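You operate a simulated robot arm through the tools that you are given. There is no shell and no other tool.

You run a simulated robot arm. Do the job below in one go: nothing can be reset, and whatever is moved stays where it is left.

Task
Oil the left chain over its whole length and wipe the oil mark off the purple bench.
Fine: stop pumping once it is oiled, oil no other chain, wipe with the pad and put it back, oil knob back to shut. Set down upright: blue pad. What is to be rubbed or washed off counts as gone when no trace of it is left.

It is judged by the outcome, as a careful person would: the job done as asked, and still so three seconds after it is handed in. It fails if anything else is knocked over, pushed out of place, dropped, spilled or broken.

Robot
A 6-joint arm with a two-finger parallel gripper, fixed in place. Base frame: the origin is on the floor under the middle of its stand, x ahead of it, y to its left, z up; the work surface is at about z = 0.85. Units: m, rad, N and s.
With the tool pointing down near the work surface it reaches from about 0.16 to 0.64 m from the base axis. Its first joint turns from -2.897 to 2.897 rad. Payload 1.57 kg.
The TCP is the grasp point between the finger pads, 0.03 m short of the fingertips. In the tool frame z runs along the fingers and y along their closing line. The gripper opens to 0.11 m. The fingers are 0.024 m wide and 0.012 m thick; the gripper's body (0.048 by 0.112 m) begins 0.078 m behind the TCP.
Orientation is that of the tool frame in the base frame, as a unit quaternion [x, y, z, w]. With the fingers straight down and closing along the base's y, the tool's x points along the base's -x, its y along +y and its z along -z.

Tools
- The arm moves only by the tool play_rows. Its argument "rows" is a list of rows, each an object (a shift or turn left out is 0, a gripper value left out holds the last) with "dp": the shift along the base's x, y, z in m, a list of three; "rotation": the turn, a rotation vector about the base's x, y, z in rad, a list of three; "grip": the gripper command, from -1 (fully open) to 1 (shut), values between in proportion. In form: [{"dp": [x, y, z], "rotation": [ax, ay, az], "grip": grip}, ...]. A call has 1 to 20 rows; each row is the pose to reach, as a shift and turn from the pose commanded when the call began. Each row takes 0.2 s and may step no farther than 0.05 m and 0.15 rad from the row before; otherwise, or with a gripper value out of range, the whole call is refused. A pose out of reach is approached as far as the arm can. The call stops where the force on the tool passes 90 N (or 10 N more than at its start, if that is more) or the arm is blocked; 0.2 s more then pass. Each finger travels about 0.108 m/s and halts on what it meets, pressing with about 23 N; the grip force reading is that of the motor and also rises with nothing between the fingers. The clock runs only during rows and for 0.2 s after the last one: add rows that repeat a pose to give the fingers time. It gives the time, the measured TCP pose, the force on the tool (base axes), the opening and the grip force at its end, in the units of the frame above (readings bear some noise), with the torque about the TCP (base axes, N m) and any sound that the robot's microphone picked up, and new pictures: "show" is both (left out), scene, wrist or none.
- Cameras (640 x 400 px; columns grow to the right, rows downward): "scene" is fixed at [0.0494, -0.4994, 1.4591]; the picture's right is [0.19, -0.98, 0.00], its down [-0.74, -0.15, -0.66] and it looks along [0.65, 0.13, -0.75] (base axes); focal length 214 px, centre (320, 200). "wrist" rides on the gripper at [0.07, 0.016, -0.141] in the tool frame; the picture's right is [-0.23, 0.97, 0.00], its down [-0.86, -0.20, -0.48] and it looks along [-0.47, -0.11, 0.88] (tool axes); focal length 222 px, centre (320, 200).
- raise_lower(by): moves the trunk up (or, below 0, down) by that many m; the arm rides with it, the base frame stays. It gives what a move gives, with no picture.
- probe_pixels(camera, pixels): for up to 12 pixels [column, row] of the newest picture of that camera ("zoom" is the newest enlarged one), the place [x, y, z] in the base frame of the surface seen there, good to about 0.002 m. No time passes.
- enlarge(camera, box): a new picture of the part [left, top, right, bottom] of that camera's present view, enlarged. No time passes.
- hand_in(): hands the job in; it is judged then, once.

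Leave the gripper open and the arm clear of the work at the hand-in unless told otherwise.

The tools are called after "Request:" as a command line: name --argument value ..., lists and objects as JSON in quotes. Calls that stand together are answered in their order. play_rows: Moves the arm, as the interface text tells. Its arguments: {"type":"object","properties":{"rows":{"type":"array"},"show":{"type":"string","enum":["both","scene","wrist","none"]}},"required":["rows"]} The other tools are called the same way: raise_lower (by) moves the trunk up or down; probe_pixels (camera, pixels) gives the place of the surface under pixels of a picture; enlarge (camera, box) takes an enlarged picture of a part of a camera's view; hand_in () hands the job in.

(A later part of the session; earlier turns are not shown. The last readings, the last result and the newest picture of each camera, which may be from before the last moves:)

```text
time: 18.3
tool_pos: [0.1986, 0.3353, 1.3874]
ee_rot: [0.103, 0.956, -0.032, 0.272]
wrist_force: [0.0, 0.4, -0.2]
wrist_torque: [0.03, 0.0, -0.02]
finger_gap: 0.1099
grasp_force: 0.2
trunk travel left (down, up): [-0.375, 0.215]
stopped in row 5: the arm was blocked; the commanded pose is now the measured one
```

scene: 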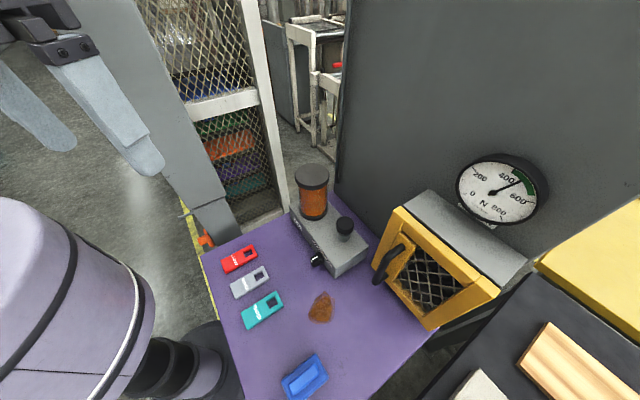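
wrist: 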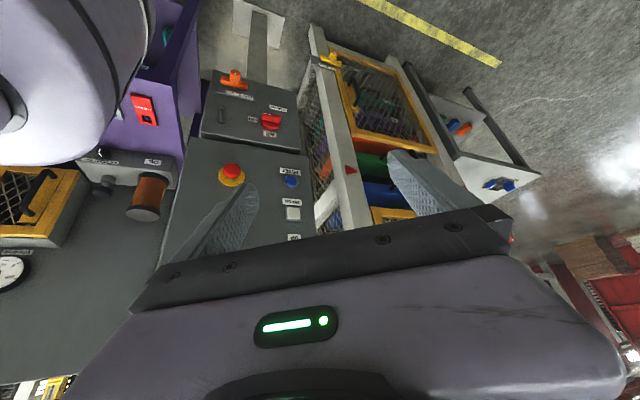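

Request:
enlarge --camera "wrist" --box '[160, 40, 320, 250]'

Request:
enlarge --camera "wrist" --box '[290, 20, 460, 230]'

Request:
enlarge --camera "wrist" --box '[400, 60, 640, 260]'

Request:
probe_pixels --camera "wrist" --pixels '[[236, 78], [271, 121], [231, 172], [292, 180], [293, 213], [293, 236], [330, 60], [390, 90], [500, 184], [350, 170], [230, 100]]'

```text
1.90 times, centred on (240, 145) of wrist
```

zoom: 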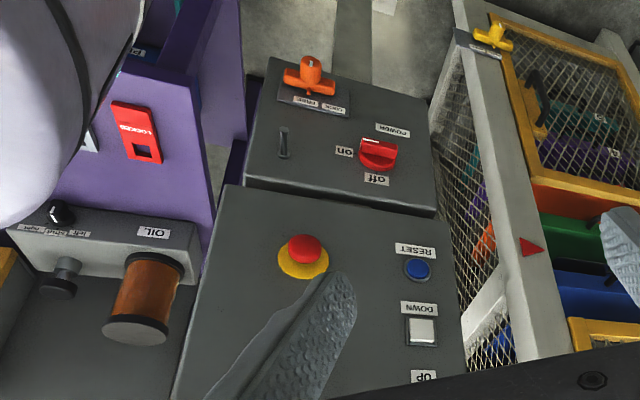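

```text
1.90 times, centred on (375, 125) of wrist
```

zoom: 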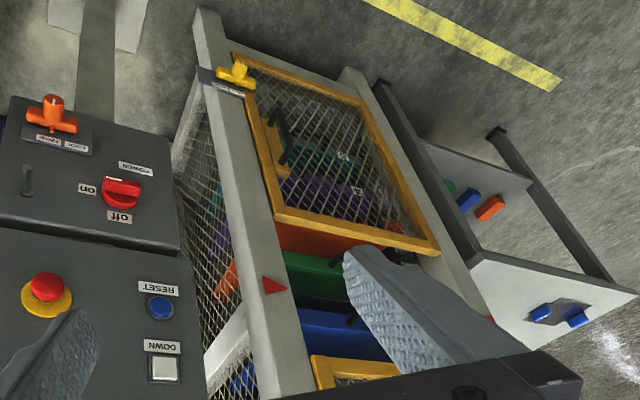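

```text
2.00 times, centred on (520, 160) of wrist
```

zoom: 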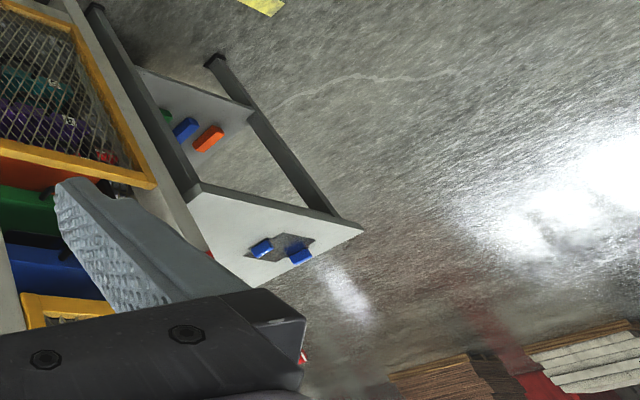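

```text
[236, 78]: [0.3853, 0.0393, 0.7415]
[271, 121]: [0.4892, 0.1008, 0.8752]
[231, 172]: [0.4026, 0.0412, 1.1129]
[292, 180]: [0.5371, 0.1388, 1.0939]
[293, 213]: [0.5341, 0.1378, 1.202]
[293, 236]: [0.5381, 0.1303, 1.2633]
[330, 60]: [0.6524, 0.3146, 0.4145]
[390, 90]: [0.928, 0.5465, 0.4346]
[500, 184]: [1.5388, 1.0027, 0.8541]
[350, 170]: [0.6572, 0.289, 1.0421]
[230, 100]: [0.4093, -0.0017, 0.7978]
```

This is a vertical tray carousel with control panel (POWER, RESET, UP/DOWN, knob step/off). Its chains would be left and right of the trays. I'll look closely through the side mesh from the scene camera and at the panel.

Request:
enlarge --camera "scene" --box '[140, 0, 290, 120]'

Request:
enlarge --camera "scene" --box '[180, 90, 300, 240]'

Request:
enlarge --camera "wrist" --box '[300, 20, 400, 120]'

Request:
enlarge --camera "wrist" --box '[300, 110, 420, 240]'

```text
3.33 times, centred on (215, 60) of scene
```

zoom: 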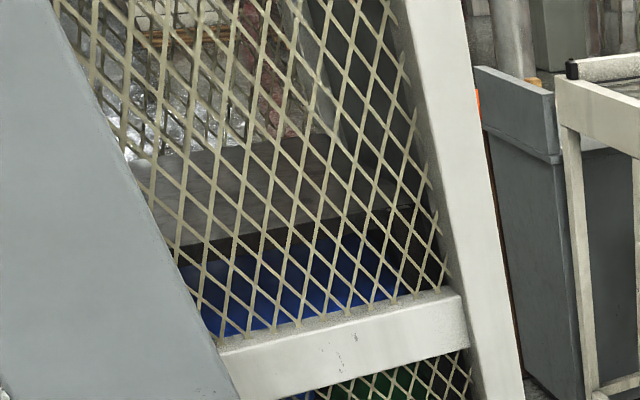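

```text
2.67 times, centred on (240, 165) of scene
```

zoom: 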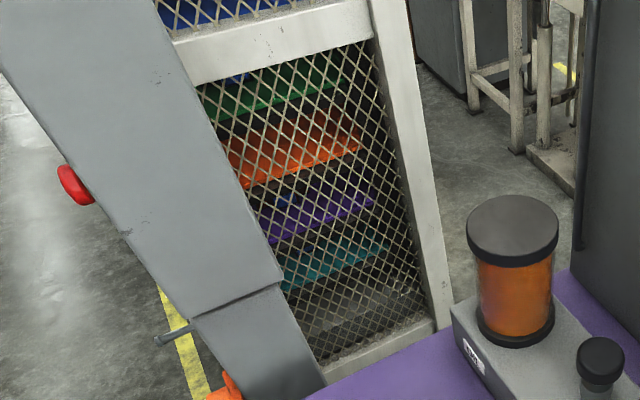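

```text
4.00 times, centred on (350, 70) of wrist
```

zoom: 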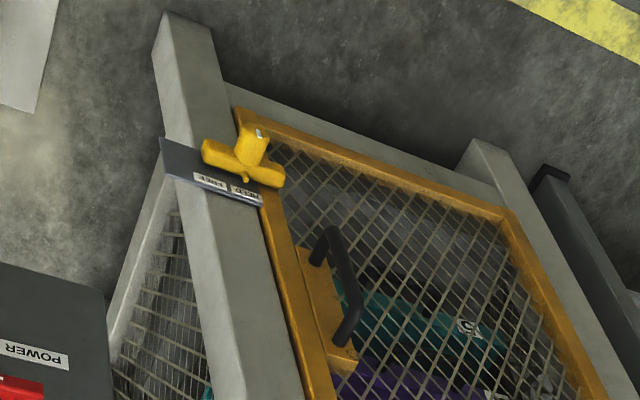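

```text
3.08 times, centred on (360, 175) of wrist
```

zoom: 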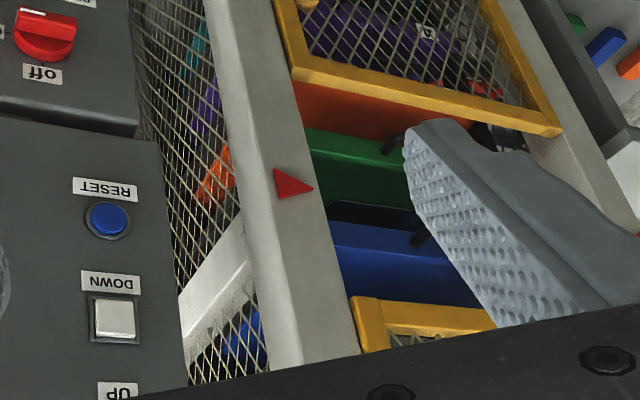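

I'll move the hand further left and forward and level the camera to see into the carousel's access opening and shaft.

Request:
play_rows --rows '[{"dp": [0.03, 0.03, 0.0], "rotation": [0, 0, 0.1]}, {"dp": [0.06, 0.05, 0.0], "rotation": [0, 0, 0.2]}, {"dp": [0.09, 0.05, 0.0], "rotation": [0, 0, 0.3]}, {"dp": [0.12, 0.05, 0.0], "rotation": [0, 0, 0.4]}, {"dp": [0.12, 0.05, 0.0], "rotation": [0, 0, 0.4]}]' --show "none"

Request:
play_rows --rows '[{"dp": [0.0, 0.0, -0.02], "rotation": [0.03, -0.13, 0]}, {"dp": [0.0, 0.0, -0.04], "rotation": [0.06, -0.26, 0]}, {"dp": [0.0, 0.0, -0.06], "rotation": [0.09, -0.39, 0]}, {"dp": [0.0, 0.0, -0.08], "rotation": [0.1, -0.45, 0]}, {"dp": [0.0, 0.0, -0.08], "rotation": [0.1, -0.45, 0]}]' --show "wrist"

```text
time: 19.5
tool_pos: [0.3163, 0.3868, 1.3842]
ee_rot: [-0.093, 0.957, 0.02, 0.273]
wrist_force: [-0.1, 0.3, -0.5]
wrist_torque: [-0.02, -0.01, -0.04]
finger_gap: 0.1099
grasp_force: 0.0
trunk travel left (down, up): [-0.375, 0.215]
```

```text
time: 20.7
tool_pos: [0.315, 0.3844, 1.3036]
ee_rot: [-0.081, 0.869, 0.046, 0.485]
wrist_force: [-0.4, 0.2, 0.9]
wrist_torque: [0.02, -0.01, 0.0]
finger_gap: 0.11
grasp_force: 0.0
trunk travel left (down, up): [-0.375, 0.215]
```

wrist: 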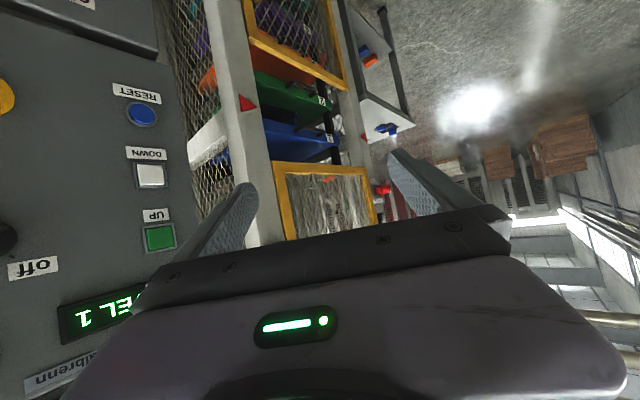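

Request:
enlarge --camera "wrist" --box '[0, 60, 190, 400]'

Request:
enlarge --camera "wrist" --box '[170, 0, 420, 240]'

Request:
enlarge --camera "wrist" --box '[240, 60, 360, 170]'

Request:
enlarge --camera "wrist" --box '[180, 0, 300, 120]'

```text
1.18 times, centred on (95, 230) of wrist
```

zoom: 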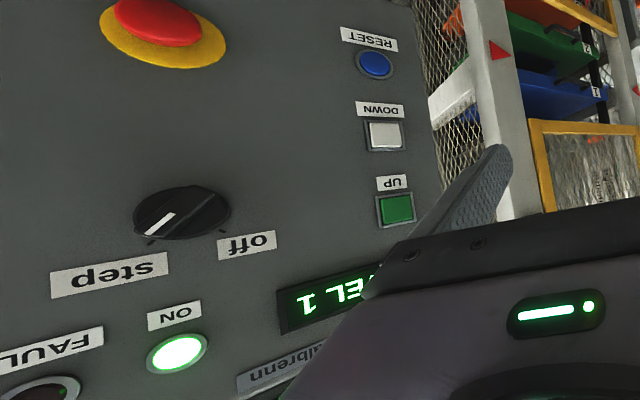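

```text
1.67 times, centred on (295, 120) of wrist
```

zoom: 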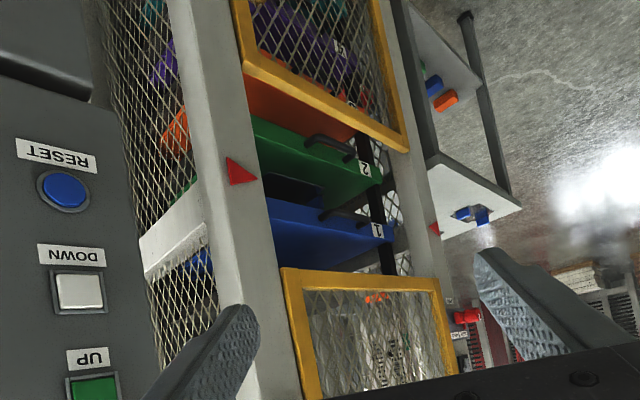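

```text
3.64 times, centred on (300, 115) of wrist
```

zoom: 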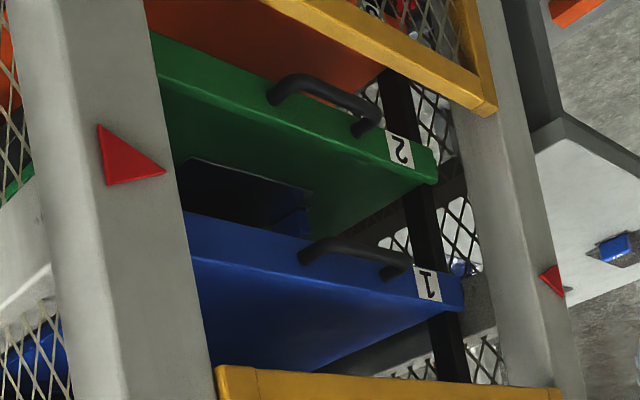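

```text
3.33 times, centred on (240, 60) of wrist
```

zoom: 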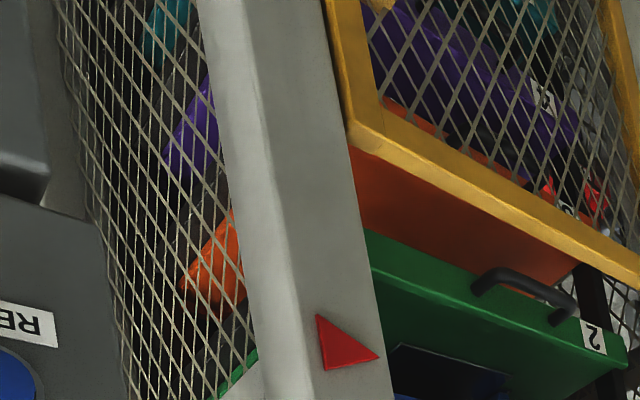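

The carousel shows LEVEL 1, trays 1, 2..., with a dark vertical strip behind the trays that may be the chain. I'll zoom in on the strips, from both cameras.

Request:
enlarge --camera "scene" --box '[200, 0, 260, 90]'

Request:
enlarge --camera "scene" --box '[230, 90, 290, 220]'

Request:
enlarge --camera "wrist" --box '[300, 80, 360, 170]'

Request:
probe_pixels --camera "wrist" --pixels '[[317, 115], [315, 105], [321, 155], [290, 80], [300, 108], [245, 104], [350, 110], [220, 100], [230, 50]]'

Request:
probe_pixels --camera "scene" --pixels '[[224, 30], [228, 50], [218, 10], [275, 100], [235, 90], [262, 160], [215, 130]]'

```text
4.44 times, centred on (230, 45) of scene
```

zoom: 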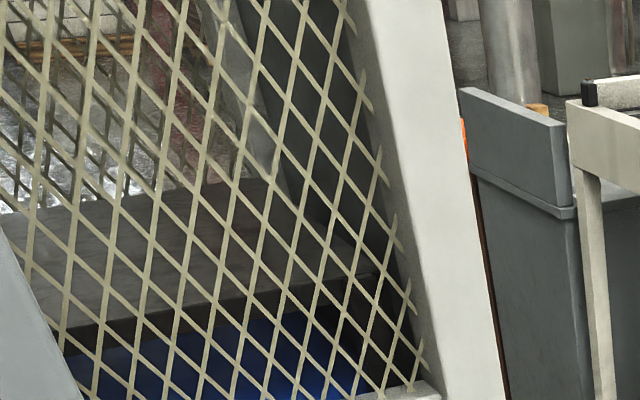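

```text
3.08 times, centred on (260, 155) of scene
```

zoom: 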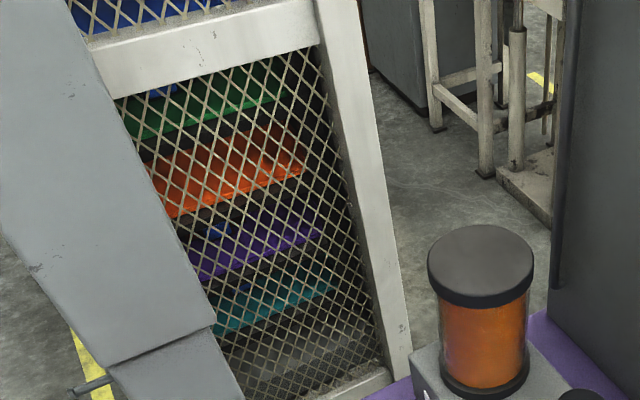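

```text
4.44 times, centred on (330, 125) of wrist
```

zoom: 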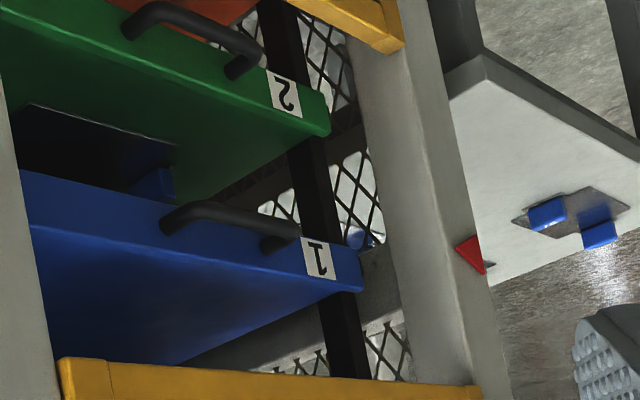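

```text
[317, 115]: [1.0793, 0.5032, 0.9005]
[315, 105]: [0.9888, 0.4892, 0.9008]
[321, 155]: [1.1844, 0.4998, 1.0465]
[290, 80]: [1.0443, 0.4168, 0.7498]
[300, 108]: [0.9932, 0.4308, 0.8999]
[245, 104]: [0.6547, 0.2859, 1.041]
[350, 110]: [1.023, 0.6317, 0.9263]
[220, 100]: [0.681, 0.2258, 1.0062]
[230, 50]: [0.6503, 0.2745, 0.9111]
```

```text
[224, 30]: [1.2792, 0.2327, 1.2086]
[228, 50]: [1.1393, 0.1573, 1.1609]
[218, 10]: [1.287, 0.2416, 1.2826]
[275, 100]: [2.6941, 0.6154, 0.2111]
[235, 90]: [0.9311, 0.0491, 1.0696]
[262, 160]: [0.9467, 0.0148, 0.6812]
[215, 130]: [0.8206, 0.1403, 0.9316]
```

The dark strip on the viewer's left side of the trays may be the chain or a rail. I'll yaw left and tilt up to see the rest of the carousel.

Request:
play_rows --rows '[{"dp": [-0.01, 0.02, -0.02], "rotation": [0, 0, 0.1]}, {"dp": [-0.02, 0.04, -0.04], "rotation": [0, 0, 0.2]}, {"dp": [-0.03, 0.05, -0.06], "rotation": [0, 0, 0.2]}, {"dp": [-0.03, 0.05, -0.1], "rotation": [0, 0, 0.2]}, {"dp": [-0.03, 0.05, -0.14], "rotation": [0, 0, 0.2]}, {"dp": [-0.03, 0.05, -0.14], "rotation": [0, 0, 0.2]}]' --show "wrist"

Request:
play_rows --rows '[{"rotation": [0.05, -0.13, 0]}, {"rotation": [0.1, -0.26, 0]}, {"rotation": [0.15, -0.39, 0]}, {"rotation": [0.17, -0.45, 0]}, {"rotation": [0.17, -0.45, 0]}]' --show "wrist"

```text
time: 22.1
tool_pos: [0.2864, 0.4361, 1.1653]
ee_rot: [-0.167, 0.857, 0.095, 0.478]
wrist_force: [0.6, -0.2, 0.2]
wrist_torque: [0.03, 0.01, 0.0]
finger_gap: 0.1102
grasp_force: 0.2
trunk travel left (down, up): [-0.375, 0.215]
```

wrist: 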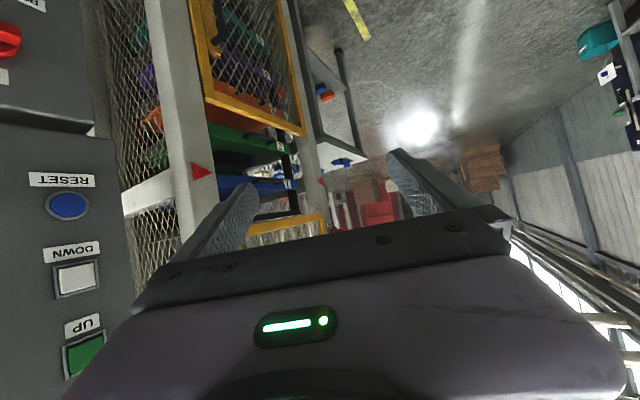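

```text
time: 23.3
tool_pos: [0.2857, 0.4352, 1.1659]
ee_rot: [-0.143, 0.718, 0.127, 0.669]
wrist_force: [0.4, 0.0, -0.4]
wrist_torque: [0.04, 0.02, 0.02]
finger_gap: 0.1099
grasp_force: 0.1
trunk travel left (down, up): [-0.375, 0.215]
```

wrist: 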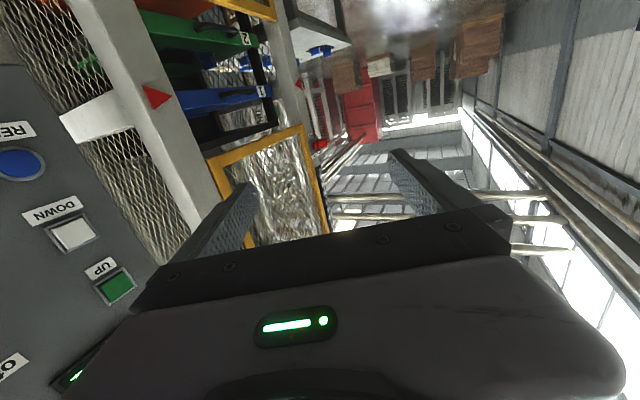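

Request:
enlarge --camera "wrist" --box '[80, 0, 330, 240]'

Request:
enlarge --camera "wrist" --box '[180, 0, 300, 130]'

Request:
probe_pixels --camera "wrist" --pixels '[[262, 85], [258, 60], [268, 120], [266, 100], [200, 150], [190, 75], [240, 220], [175, 150], [155, 97], [299, 85]]'

```text
1.67 times, centred on (205, 120) of wrist
```

zoom: 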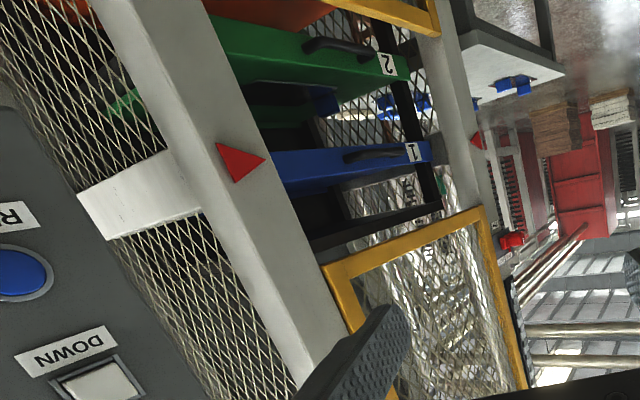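

```text
3.08 times, centred on (240, 65) of wrist
```

zoom: 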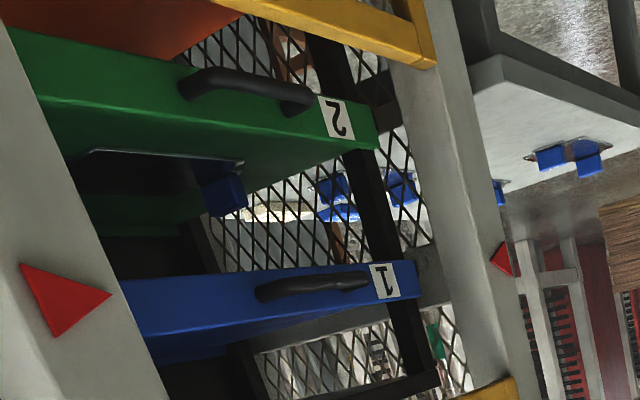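

```text
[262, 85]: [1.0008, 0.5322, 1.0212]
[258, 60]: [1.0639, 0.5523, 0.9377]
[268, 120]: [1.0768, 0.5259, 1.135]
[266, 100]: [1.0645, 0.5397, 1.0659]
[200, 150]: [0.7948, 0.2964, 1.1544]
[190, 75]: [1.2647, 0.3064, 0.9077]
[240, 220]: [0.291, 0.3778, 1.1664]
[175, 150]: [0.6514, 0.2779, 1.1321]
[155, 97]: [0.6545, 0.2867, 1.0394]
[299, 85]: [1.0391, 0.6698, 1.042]
```

The black strip is just the tray carrier's frame; no chain is visible there. I'll turn right to read the whole control panel (display, FAULT lamp).

Request:
play_rows --rows '[{"dp": [0.0, 0.0, 0.04], "rotation": [0, 0, -0.14]}, {"dp": [-0.02, 0.0, 0.08], "rotation": [0, 0, -0.28]}, {"dp": [-0.04, 0.0, 0.12], "rotation": [0, 0, -0.42]}, {"dp": [-0.06, 0.0, 0.16], "rotation": [0, 0, -0.56]}, {"dp": [-0.08, 0.0, 0.18], "rotation": [0, 0, -0.7]}, {"dp": [-0.08, 0.0, 0.18], "rotation": [0, 0, -0.84]}, {"dp": [-0.08, 0.0, 0.18], "rotation": [0, 0, -0.84]}]' --show "wrist"

```text
time: 24.9
tool_pos: [0.2089, 0.4351, 1.3433]
ee_rot: [0.163, 0.715, -0.158, 0.661]
wrist_force: [0.3, 0.6, 0.5]
wrist_torque: [-0.03, 0.01, -0.02]
finger_gap: 0.11
grasp_force: 0.0
trunk travel left (down, up): [-0.375, 0.215]
```

wrist: 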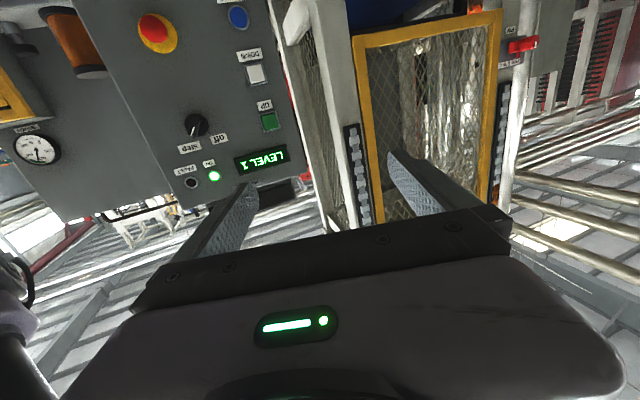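

Now I see chains: silvery links on dark strips beside the upper yellow door, at image (357,175) and (502,130). The picture is upside down, so I'll enlarge both.

Request:
enlarge --camera "wrist" --box '[330, 80, 530, 240]'

Request:
enlarge --camera "wrist" --box '[470, 70, 530, 220]'

Request:
enlarge --camera "wrist" --box '[330, 100, 390, 250]'

Request:
enlarge --camera "wrist" --box '[130, 0, 310, 220]'

Request:
probe_pixels --camera "wrist" --pixels '[[352, 130], [357, 175], [365, 220], [505, 90], [500, 130], [495, 180], [330, 180], [430, 120], [515, 45], [524, 45]]'

```text
2.50 times, centred on (430, 160) of wrist
```

zoom: 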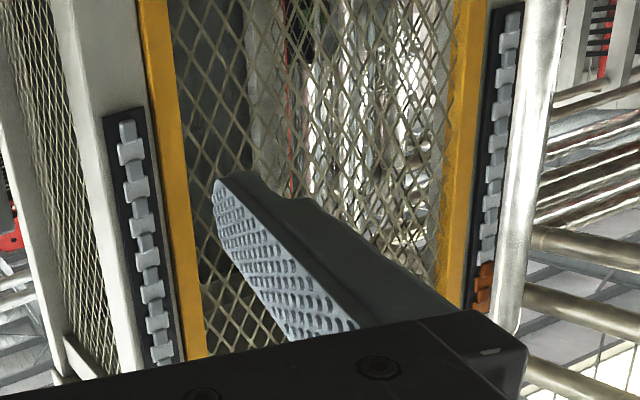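

```text
2.67 times, centred on (500, 145) of wrist
```

zoom: 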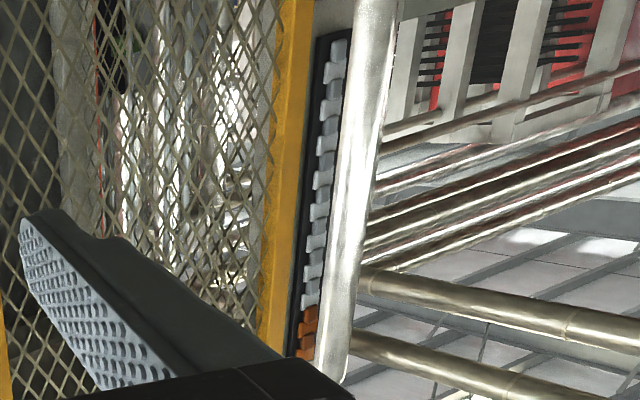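

```text
2.67 times, centred on (360, 175) of wrist
```

zoom: 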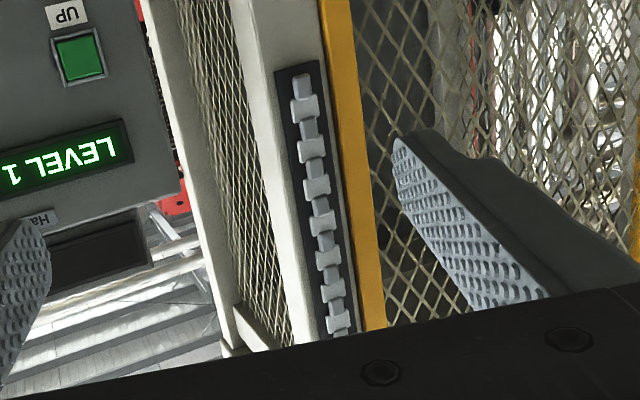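

```text
1.82 times, centred on (220, 110) of wrist
```

zoom: 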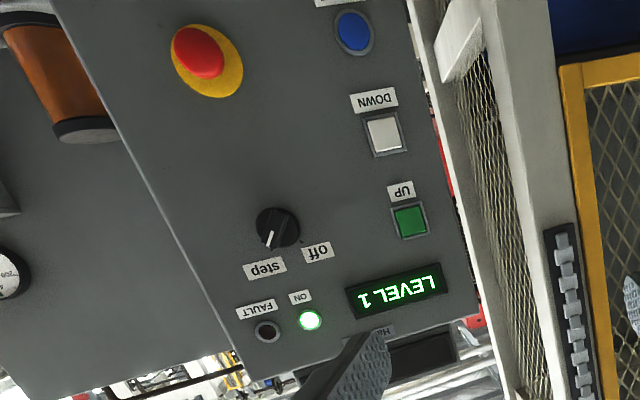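

```text
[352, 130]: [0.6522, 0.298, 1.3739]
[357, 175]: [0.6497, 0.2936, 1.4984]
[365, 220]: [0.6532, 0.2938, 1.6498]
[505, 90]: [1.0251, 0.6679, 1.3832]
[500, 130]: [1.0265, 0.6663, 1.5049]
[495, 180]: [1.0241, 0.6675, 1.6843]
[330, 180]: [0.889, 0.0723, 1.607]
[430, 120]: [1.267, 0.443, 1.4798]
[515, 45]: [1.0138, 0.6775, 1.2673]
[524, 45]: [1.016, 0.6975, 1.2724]
```

The chains are vertical strips: right chain at (0.65,0.295), left chain at (1.025,0.667), z about 1.37 to 1.7+. The left chain's top links look orange. I'll tilt up and yaw left for the whole chain.

Request:
play_rows --rows '[{"dp": [0.0, 0.0, 0.02], "rotation": [-0.06, -0.12, 0]}, {"dp": [0.0, 0.0, 0.04], "rotation": [-0.12, -0.24, 0]}, {"dp": [0.0, 0.0, 0.06], "rotation": [-0.16, -0.32, 0]}, {"dp": [0.0, 0.0, 0.08], "rotation": [-0.2, -0.4, 0]}, {"dp": [0.0, 0.0, 0.08], "rotation": [-0.2, -0.4, 0]}]' --show "none"

Request:
play_rows --rows '[{"rotation": [0, 0, 0.14]}, {"rotation": [0, 0, 0.28]}, {"rotation": [0, 0, 0.4]}, {"rotation": [0, 0, 0.4]}]' --show "wrist"

```text
time: 26.1
tool_pos: [0.2711, 0.4523, 1.4354]
ee_rot: [0.116, 0.566, -0.182, 0.795]
wrist_force: [0.3, -0.5, -0.1]
wrist_torque: [0.0, 0.05, 0.03]
finger_gap: 0.11
grasp_force: 0.1
out of reach, approached as far as the arm can: row 3, 4, 5
trunk travel left (down, up): [-0.375, 0.215]
```

```text
time: 27.1
tool_pos: [0.273, 0.453, 1.4346]
ee_rot: [0.012, 0.563, -0.028, 0.826]
wrist_force: [0.2, 0.3, -0.3]
wrist_torque: [0.01, -0.01, -0.03]
finger_gap: 0.1097
grasp_force: 0.1
trunk travel left (down, up): [-0.375, 0.215]
```

wrist: 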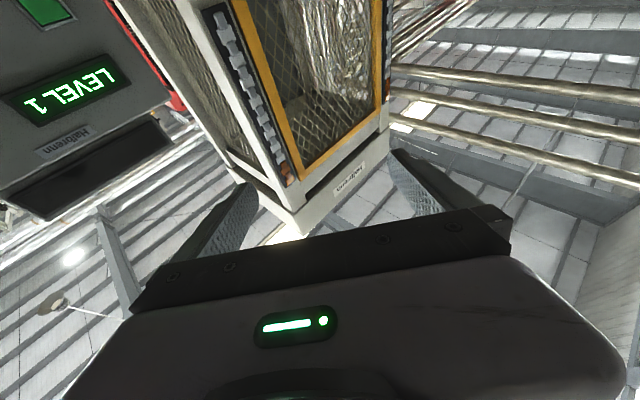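

Request:
enlarge --camera "wrist" --box '[200, 0, 400, 220]'

Request:
enlarge --camera "wrist" --box '[360, 0, 410, 130]'

Request:
enlarge --camera "wrist" --box '[200, 0, 310, 190]'

Request:
probe_pixels --camera "wrist" --pixels '[[287, 170], [280, 155], [215, 20], [384, 90], [384, 100], [387, 20], [330, 180], [345, 182], [260, 110]]'

```text
1.82 times, centred on (300, 110) of wrist
```

zoom: 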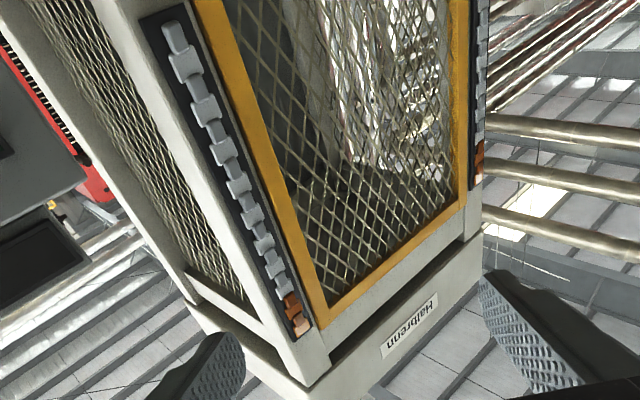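

```text
3.08 times, centred on (385, 65) of wrist
```

zoom: 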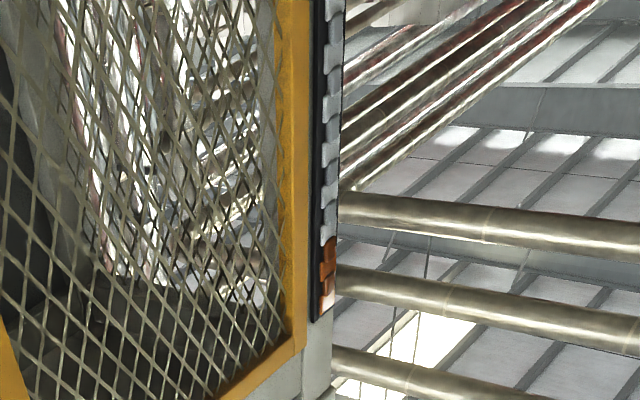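

```text
2.11 times, centred on (255, 95) of wrist
```

zoom: 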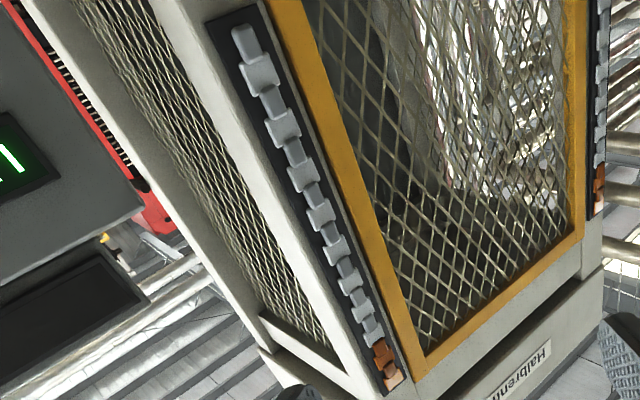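

```text
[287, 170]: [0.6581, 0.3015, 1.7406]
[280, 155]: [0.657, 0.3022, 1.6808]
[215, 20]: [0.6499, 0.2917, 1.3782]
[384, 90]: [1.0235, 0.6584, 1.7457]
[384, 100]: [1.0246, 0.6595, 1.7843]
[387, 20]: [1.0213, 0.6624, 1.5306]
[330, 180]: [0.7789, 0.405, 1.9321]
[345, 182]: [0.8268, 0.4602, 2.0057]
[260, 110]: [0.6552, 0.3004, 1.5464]
```

Both chains have only their top bit amber (oiled), the rest dry grey; the left one is at (1.025,0.66), z 1.36–1.79. So oil presumably spreads downward with pumping. I'll return: first make the tool vertical on this side.

Request:
play_rows --rows '[{"dp": [0, 0, 0], "rotation": [0.008, 0.14, 0]}, {"dp": [0, -0.02, 0], "rotation": [0.015, 0.28, 0]}, {"dp": [0, -0.04, 0], "rotation": [0.023, 0.42, 0]}, {"dp": [-0.01, -0.06, 0], "rotation": [0.031, 0.56, 0]}, {"dp": [-0.02, -0.08, -0.02], "rotation": [0.039, 0.7, 0]}, {"dp": [-0.03, -0.1, -0.03], "rotation": [0.046, 0.84, 0]}, {"dp": [-0.04, -0.12, -0.04], "rotation": [0.054, 0.98, 0]}, {"dp": [-0.05, -0.14, -0.05], "rotation": [0.062, 1.12, 0]}, {"dp": [-0.06, -0.16, -0.06], "rotation": [0.069, 1.26, 0]}, {"dp": [-0.07, -0.18, -0.07], "rotation": [0.077, 1.4, 0]}, {"dp": [-0.08, -0.2, -0.08], "rotation": [0.085, 1.54, 0]}, {"dp": [-0.08, -0.22, -0.08], "rotation": [0.092, 1.68, 0]}, {"dp": [-0.08, -0.23, -0.08], "rotation": [0.1, 1.82, 0]}, {"dp": [-0.08, -0.23, -0.08], "rotation": [0.107, 1.943, 0]}, {"dp": [-0.08, -0.23, -0.08], "rotation": [0.107, 1.943, 0]}]' --show "wrist"

```text
time: 28.1
tool_pos: [0.3208, 0.3491, 1.4005]
ee_rot: [0.058, 0.772, -0.103, 0.624]
wrist_force: [-0.3, -0.4, -0.1]
wrist_torque: [0.01, 0.02, 0.01]
finger_gap: 0.11
grasp_force: 0.0
trunk travel left (down, up): [-0.375, 0.215]
stopped in row 5: the arm was blocked; the commanded pose is now the measured one
```

wrist: 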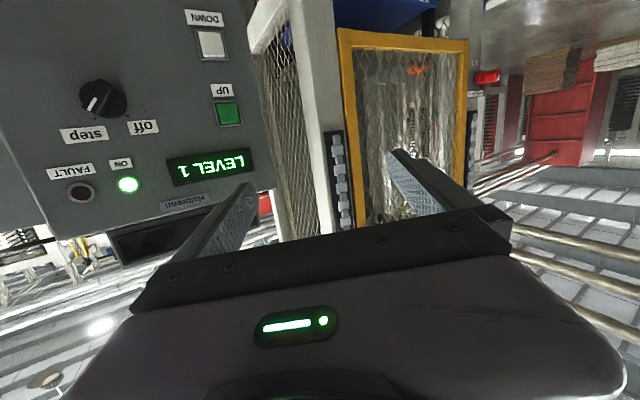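

Blocked by the arm's own limits again (no contact force). I'll retrace the poses that worked: lower, then untilt.

Request:
play_rows --rows '[{"dp": [0.0, 0.02, -0.03], "rotation": [0.0, 0.06, 0]}, {"dp": [0.0, 0.04, -0.06], "rotation": [0.0, 0.12, 0]}, {"dp": [0.0, 0.05, -0.1], "rotation": [0.0, 0.2, 0]}, {"dp": [0.0, 0.05, -0.13], "rotation": [0.0, 0.3, 0]}, {"dp": [0.0, 0.05, -0.13], "rotation": [0.0, 0.42, 0]}, {"dp": [0.0, 0.03, -0.11], "rotation": [0.0, 0.55, 0]}, {"dp": [0.0, 0.0, -0.09], "rotation": [0.0, 0.68, 0]}, {"dp": [0.0, 0.0, -0.07], "rotation": [0.0, 0.8, 0]}, {"dp": [0.0, 0.0, -0.05], "rotation": [0.0, 0.8, 0]}]' --show "none"

```text
time: 30.1
tool_pos: [0.3189, 0.3507, 1.3515]
ee_rot: [0.012, 0.955, -0.116, 0.273]
wrist_force: [-0.4, -0.5, 0.2]
wrist_torque: [0.04, -0.02, 0.03]
finger_gap: 0.1103
grasp_force: 0.0
trunk travel left (down, up): [-0.375, 0.215]
```

Request:
play_rows --rows '[{"dp": [-0.02, -0.02, 0], "rotation": [0.054, 0.124, 0]}, {"dp": [-0.04, -0.04, 0], "rotation": [0.108, 0.248, 0]}, {"dp": [-0.06, -0.06, 0], "rotation": [0.162, 0.372, 0]}, {"dp": [-0.08, -0.08, 0], "rotation": [0.216, 0.496, 0]}, {"dp": [-0.1, -0.1, 0], "rotation": [0.242, 0.551, 0]}, {"dp": [-0.11, -0.13, 0], "rotation": [0.242, 0.551, 0]}, {"dp": [-0.11, -0.13, 0], "rotation": [0.242, 0.551, 0]}]' --show "none"

```text
time: 31.8
tool_pos: [0.2123, 0.2218, 1.347]
ee_rot: [0.013, 1.0, 0.0, -0.001]
wrist_force: [0.0, 1.2, -0.2]
wrist_torque: [-0.03, -0.01, -0.01]
finger_gap: 0.1102
grasp_force: 0.0
trunk travel left (down, up): [-0.375, 0.215]
```

Tool vertical at (0.212,0.222,1.347). Now back along the same inner arc to the bench side.

Request:
play_rows --rows '[{"dp": [0.02, -0.04, 0]}, {"dp": [0.028, -0.08, 0]}, {"dp": [0.028, -0.12, 0]}, {"dp": [0.028, -0.16, 0]}, {"dp": [0.028, -0.2, 0]}, {"dp": [0.026, -0.24, 0]}, {"dp": [0.023, -0.28, 0]}, {"dp": [0.018, -0.32, 0]}, {"dp": [0.003, -0.36, 0]}, {"dp": [-0.012, -0.4, 0]}, {"dp": [-0.027, -0.44, 0]}, {"dp": [-0.042, -0.48, 0]}, {"dp": [-0.042, -0.52, 0]}, {"dp": [-0.042, -0.52, 0]}]' --show "wrist"

```text
time: 34.8
tool_pos: [0.1704, -0.2986, 1.3511]
ee_rot: [0.012, 1.0, -0.001, 0.0]
wrist_force: [0.4, 0.3, 0.2]
wrist_torque: [-0.05, 0.0, -0.01]
finger_gap: 0.1099
grasp_force: 0.2
trunk travel left (down, up): [-0.375, 0.215]
```

wrist: 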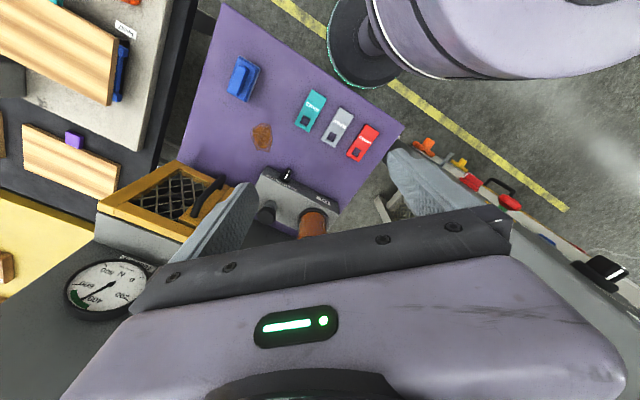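

Back on the bench side. Next I yaw the tool to face the oiler's front (azimuth about -43°) and then tilt 45° for a close look at the knob.

Request:
play_rows --rows '[{"dp": [0.0, -0.01, -0.03], "rotation": [0, 0, -0.14]}, {"dp": [0.0, -0.02, -0.06], "rotation": [0, 0, -0.28]}, {"dp": [0.0, -0.03, -0.09], "rotation": [0, 0, -0.42]}, {"dp": [0.0, -0.04, -0.12], "rotation": [0, 0, -0.56]}, {"dp": [0.0, -0.05, -0.15], "rotation": [0, 0, -0.7]}, {"dp": [0.0, -0.05, -0.17], "rotation": [0, 0, -0.72]}, {"dp": [0.0, -0.05, -0.17], "rotation": [0, 0, -0.72]}]' --show "none"

Request:
play_rows --rows '[{"rotation": [-0.095, -0.105, 0]}, {"rotation": [-0.19, -0.21, 0]}, {"rotation": [-0.285, -0.315, 0]}, {"rotation": [-0.38, -0.42, 0]}, {"rotation": [-0.475, -0.525, 0]}, {"rotation": [-0.53, -0.58, 0]}, {"rotation": [-0.53, -0.58, 0]}]' --show "both"

```text
time: 36.4
tool_pos: [0.1706, -0.3488, 1.1788]
ee_rot: [0.364, 0.931, -0.001, 0.0]
wrist_force: [0.3, -0.6, -0.1]
wrist_torque: [-0.01, -0.02, 0.02]
finger_gap: 0.1101
grasp_force: 0.2
trunk travel left (down, up): [-0.375, 0.215]
```

```text
time: 38.0
tool_pos: [0.1693, -0.3751, 1.2256]
ee_rot: [0.337, 0.861, -0.136, 0.355]
wrist_force: [0.8, -0.3, -0.9]
wrist_torque: [-0.02, 0.0, -0.01]
finger_gap: 0.1101
grasp_force: 0.0
out of reach, approached as far as the arm can: row 5, 6, 7
trunk travel left (down, up): [-0.375, 0.215]
```

scene: 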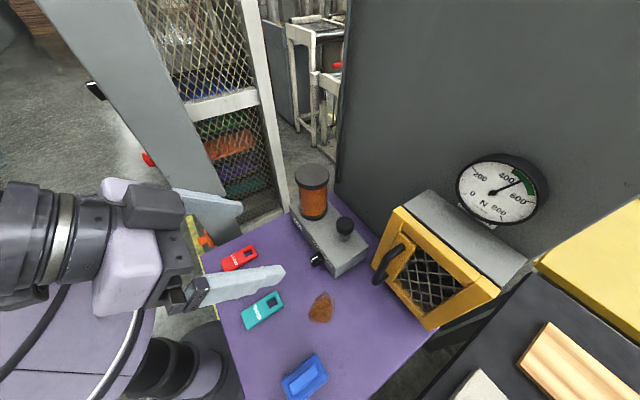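
wrist: 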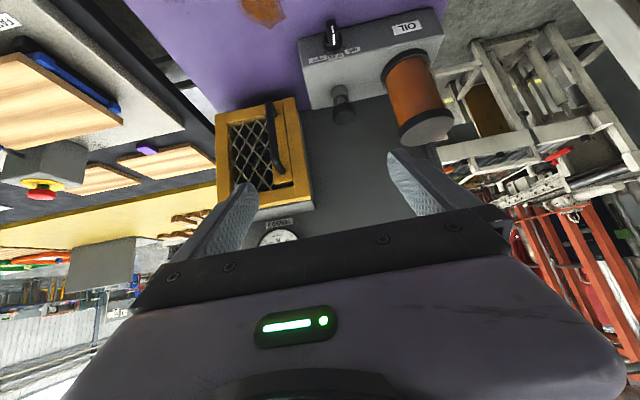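

The arm is cramped here but the view is useful. I'll enlarge the knob and probe the oiler's front.

Request:
enlarge --camera "wrist" --box '[290, 0, 450, 130]'

Request:
enlarge --camera "wrist" --box '[305, 10, 365, 65]'

Request:
probe_pixels --camera "wrist" --pixels '[[302, 45], [440, 12], [320, 70], [400, 45], [332, 30], [333, 44], [335, 25], [327, 40], [340, 40], [445, 30], [308, 75], [310, 105]]'

```text
3.08 times, centred on (370, 65) of wrist
```

zoom: 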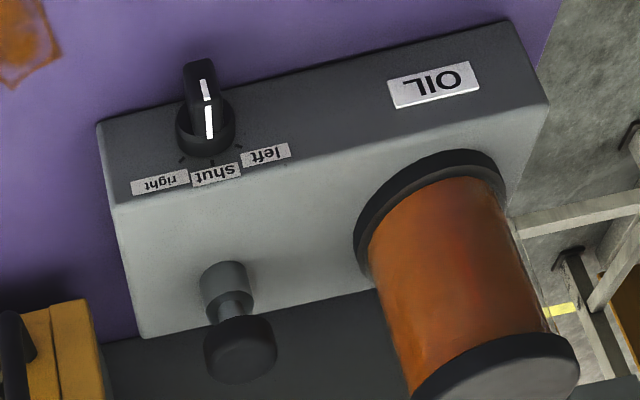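

```text
7.27 times, centred on (335, 38) of wrist
```

zoom: 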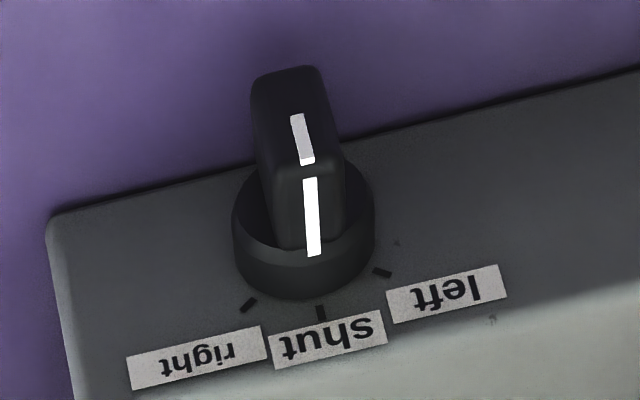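

```text
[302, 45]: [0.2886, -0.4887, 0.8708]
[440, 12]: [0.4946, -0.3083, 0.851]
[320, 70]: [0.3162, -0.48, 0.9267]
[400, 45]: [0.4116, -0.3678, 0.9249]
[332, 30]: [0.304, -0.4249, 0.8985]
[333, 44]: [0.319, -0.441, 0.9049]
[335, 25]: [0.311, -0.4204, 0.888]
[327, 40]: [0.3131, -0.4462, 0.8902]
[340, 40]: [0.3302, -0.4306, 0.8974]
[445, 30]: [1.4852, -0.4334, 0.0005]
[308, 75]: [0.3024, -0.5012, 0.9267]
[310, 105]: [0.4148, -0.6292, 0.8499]
```

Request:
probe_pixels --camera "zoom" --pixels '[[308, 172], [315, 250], [290, 75], [262, 120], [322, 110], [240, 215], [370, 215], [305, 285], [321, 312], [248, 305], [382, 272], [295, 140]]'

Request:
probe_pixels --camera "wrist" --pixels '[[307, 62], [441, 14], [310, 50], [360, 35], [420, 20], [435, 32]]'

```text
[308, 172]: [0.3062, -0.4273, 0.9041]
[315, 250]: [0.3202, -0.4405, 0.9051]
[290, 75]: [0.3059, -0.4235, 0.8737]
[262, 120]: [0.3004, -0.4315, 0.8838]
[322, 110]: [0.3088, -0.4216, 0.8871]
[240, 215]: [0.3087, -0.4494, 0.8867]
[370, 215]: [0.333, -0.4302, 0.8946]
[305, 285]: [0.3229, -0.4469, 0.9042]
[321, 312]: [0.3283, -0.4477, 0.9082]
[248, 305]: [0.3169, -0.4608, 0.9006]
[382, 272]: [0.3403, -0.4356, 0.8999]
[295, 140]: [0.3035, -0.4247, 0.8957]
```

```text
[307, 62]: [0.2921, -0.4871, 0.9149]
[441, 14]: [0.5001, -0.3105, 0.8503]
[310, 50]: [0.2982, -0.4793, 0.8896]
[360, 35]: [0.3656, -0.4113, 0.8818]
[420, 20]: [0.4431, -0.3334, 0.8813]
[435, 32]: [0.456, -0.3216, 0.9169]
```

The knob is a disc with a bar handle: axis at about (0.312,-0.432,0.885), bar vertical (at shut), ticks at ±45°. Face normal is (-0.709,0.705). I'll come down to a 45° pre-grasp in front of it with the fingers half closed.

Request:
play_rows --rows '[{"dp": [0.015, 0.0, -0.04], "grip": 0.1}, {"dp": [0.03, 0.0, -0.08], "grip": 0.1}, {"dp": [0.045, 0.0, -0.12], "grip": 0.1}, {"dp": [0.06, 0.0, -0.16], "grip": 0.1}, {"dp": [0.065, 0.0, -0.19], "grip": 0.1}, {"dp": [0.065, 0.0, -0.19], "grip": 0.1}]' --show "both"

```text
time: 39.4
tool_pos: [0.2376, -0.4707, 1.0962]
ee_rot: [0.341, 0.868, -0.102, 0.347]
wrist_force: [-0.6, 0.1, 0.3]
wrist_torque: [-0.02, 0.01, 0.01]
finger_gap: 0.0497
grasp_force: 0.0
out of reach, approached as far as the arm can: row 1, 2, 3, 4, 5, 6
trunk travel left (down, up): [-0.375, 0.215]
```

scene: 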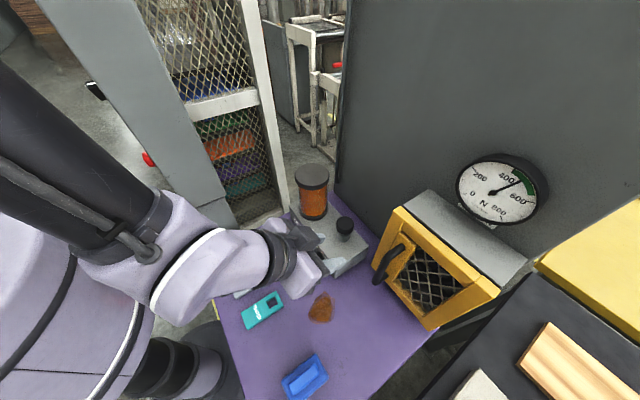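
wrist: 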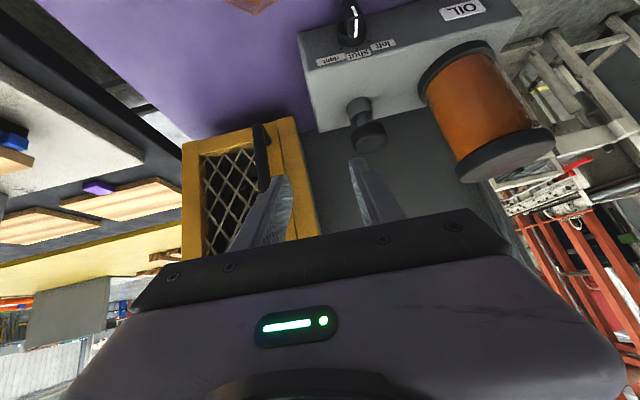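

The 45° tilt is out of reach this close in (the pose drifted toward the guard). Raising the trunk gives the arm more room, so I'll raise it 0.2 m; the hand only goes straight up.

Request:
raise_lower --by 0.2

```text
time: 41.5
tool_pos: [0.2379, -0.4709, 1.2961]
ee_rot: [0.341, 0.868, -0.102, 0.346]
wrist_force: [-0.2, 0.5, 0.1]
wrist_torque: [0.01, 0.0, 0.02]
finger_gap: 0.0496
grasp_force: 0.1
trunk travel left (down, up): [-0.575, 0.015]
```

Now I shift toward the pre-grasp column in front of the knob, still high.

Request:
play_rows --rows '[{"dp": [0.0, 0.03, -0.02]}, {"dp": [0.0, 0.06, -0.05]}, {"dp": [0.0, 0.09, -0.08]}, {"dp": [0.01, 0.1, -0.12]}, {"dp": [0.01, 0.1, -0.16]}, {"dp": [0.01, 0.1, -0.2]}, {"dp": [0.01, 0.1, -0.2]}]' --show "both"

```text
time: 43.1
tool_pos: [0.2774, -0.4821, 1.1175]
ee_rot: [0.346, 0.873, -0.064, 0.337]
wrist_force: [0.3, -0.8, 0.2]
wrist_torque: [-0.01, -0.03, -0.01]
finger_gap: 0.0498
grasp_force: 0.0
out of reach, approached as far as the arm can: row 1, 2, 3, 4, 5, 6, 7
trunk travel left (down, up): [-0.575, 0.015]
```

scene: 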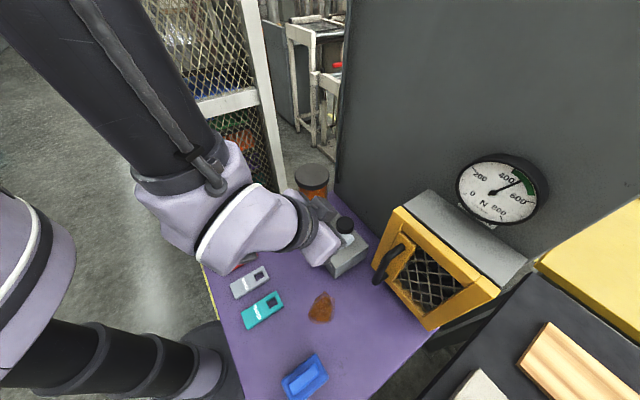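
wrist: 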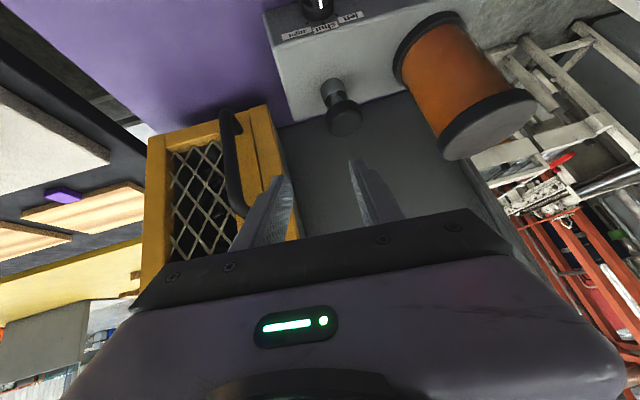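

I realise commands accumulate from the commanded (not measured) pose; the commanded target is now about (0.246,-0.249,0.989), too close in. I'll correct it: up to z 1.10 and out to y -0.40.

Request:
play_rows --rows '[{"dp": [0.0, -0.03, 0.04]}, {"dp": [0.0, -0.06, 0.08]}, {"dp": [0.0, -0.09, 0.12]}, {"dp": [0.0, -0.12, 0.15]}, {"dp": [0.0, -0.15, 0.15]}, {"dp": [0.0, -0.15, 0.15]}]' --show "none"

```text
time: 44.5
tool_pos: [0.2787, -0.6304, 1.2642]
ee_rot: [0.347, 0.873, -0.065, 0.336]
wrist_force: [-0.3, 0.7, -0.1]
wrist_torque: [-0.02, -0.01, -0.04]
finger_gap: 0.0494
grasp_force: 0.0
trunk travel left (down, up): [-0.575, 0.015]
```

The commanded pose does follow the reached one. A forward tilt isn't workable here, so I'll use a vertical tool instead. First back away from over the guard and make the tool vertical.

Request:
play_rows --rows '[{"dp": [0.0, 0.04, 0.01], "rotation": [0.067, 0.105, 0]}, {"dp": [0.0, 0.08, 0.02], "rotation": [0.134, 0.21, 0]}, {"dp": [-0.01, 0.12, 0.03], "rotation": [0.2, 0.315, 0]}, {"dp": [-0.02, 0.16, 0.036], "rotation": [0.267, 0.42, 0]}, {"dp": [-0.029, 0.2, 0.036], "rotation": [0.334, 0.525, 0]}, {"dp": [-0.029, 0.23, 0.036], "rotation": [0.377, 0.59, 0]}, {"dp": [-0.029, 0.23, 0.036], "rotation": [0.377, 0.59, 0]}]' --show "none"

```text
time: 46.1
tool_pos: [0.2456, -0.3992, 1.2998]
ee_rot: [0.37, 0.929, 0.001, -0.001]
wrist_force: [-0.6, -0.8, -0.6]
wrist_torque: [0.04, -0.02, -0.01]
finger_gap: 0.0493
grasp_force: 0.0
trunk travel left (down, up): [-0.575, 0.015]
```

Tool is vertical, fingers closing along the oiler's front. I'll lower the trunk back by 0.2 m (tips end near z 1.07, clear of everything).

Request:
raise_lower --by -0.2

```text
time: 48.3
tool_pos: [0.2461, -0.3997, 1.0992]
ee_rot: [0.369, 0.929, 0.001, -0.002]
wrist_force: [0.9, 0.1, 0.1]
wrist_torque: [0.0, -0.04, 0.02]
finger_gap: 0.0494
grasp_force: 0.0
trunk travel left (down, up): [-0.375, 0.215]
```

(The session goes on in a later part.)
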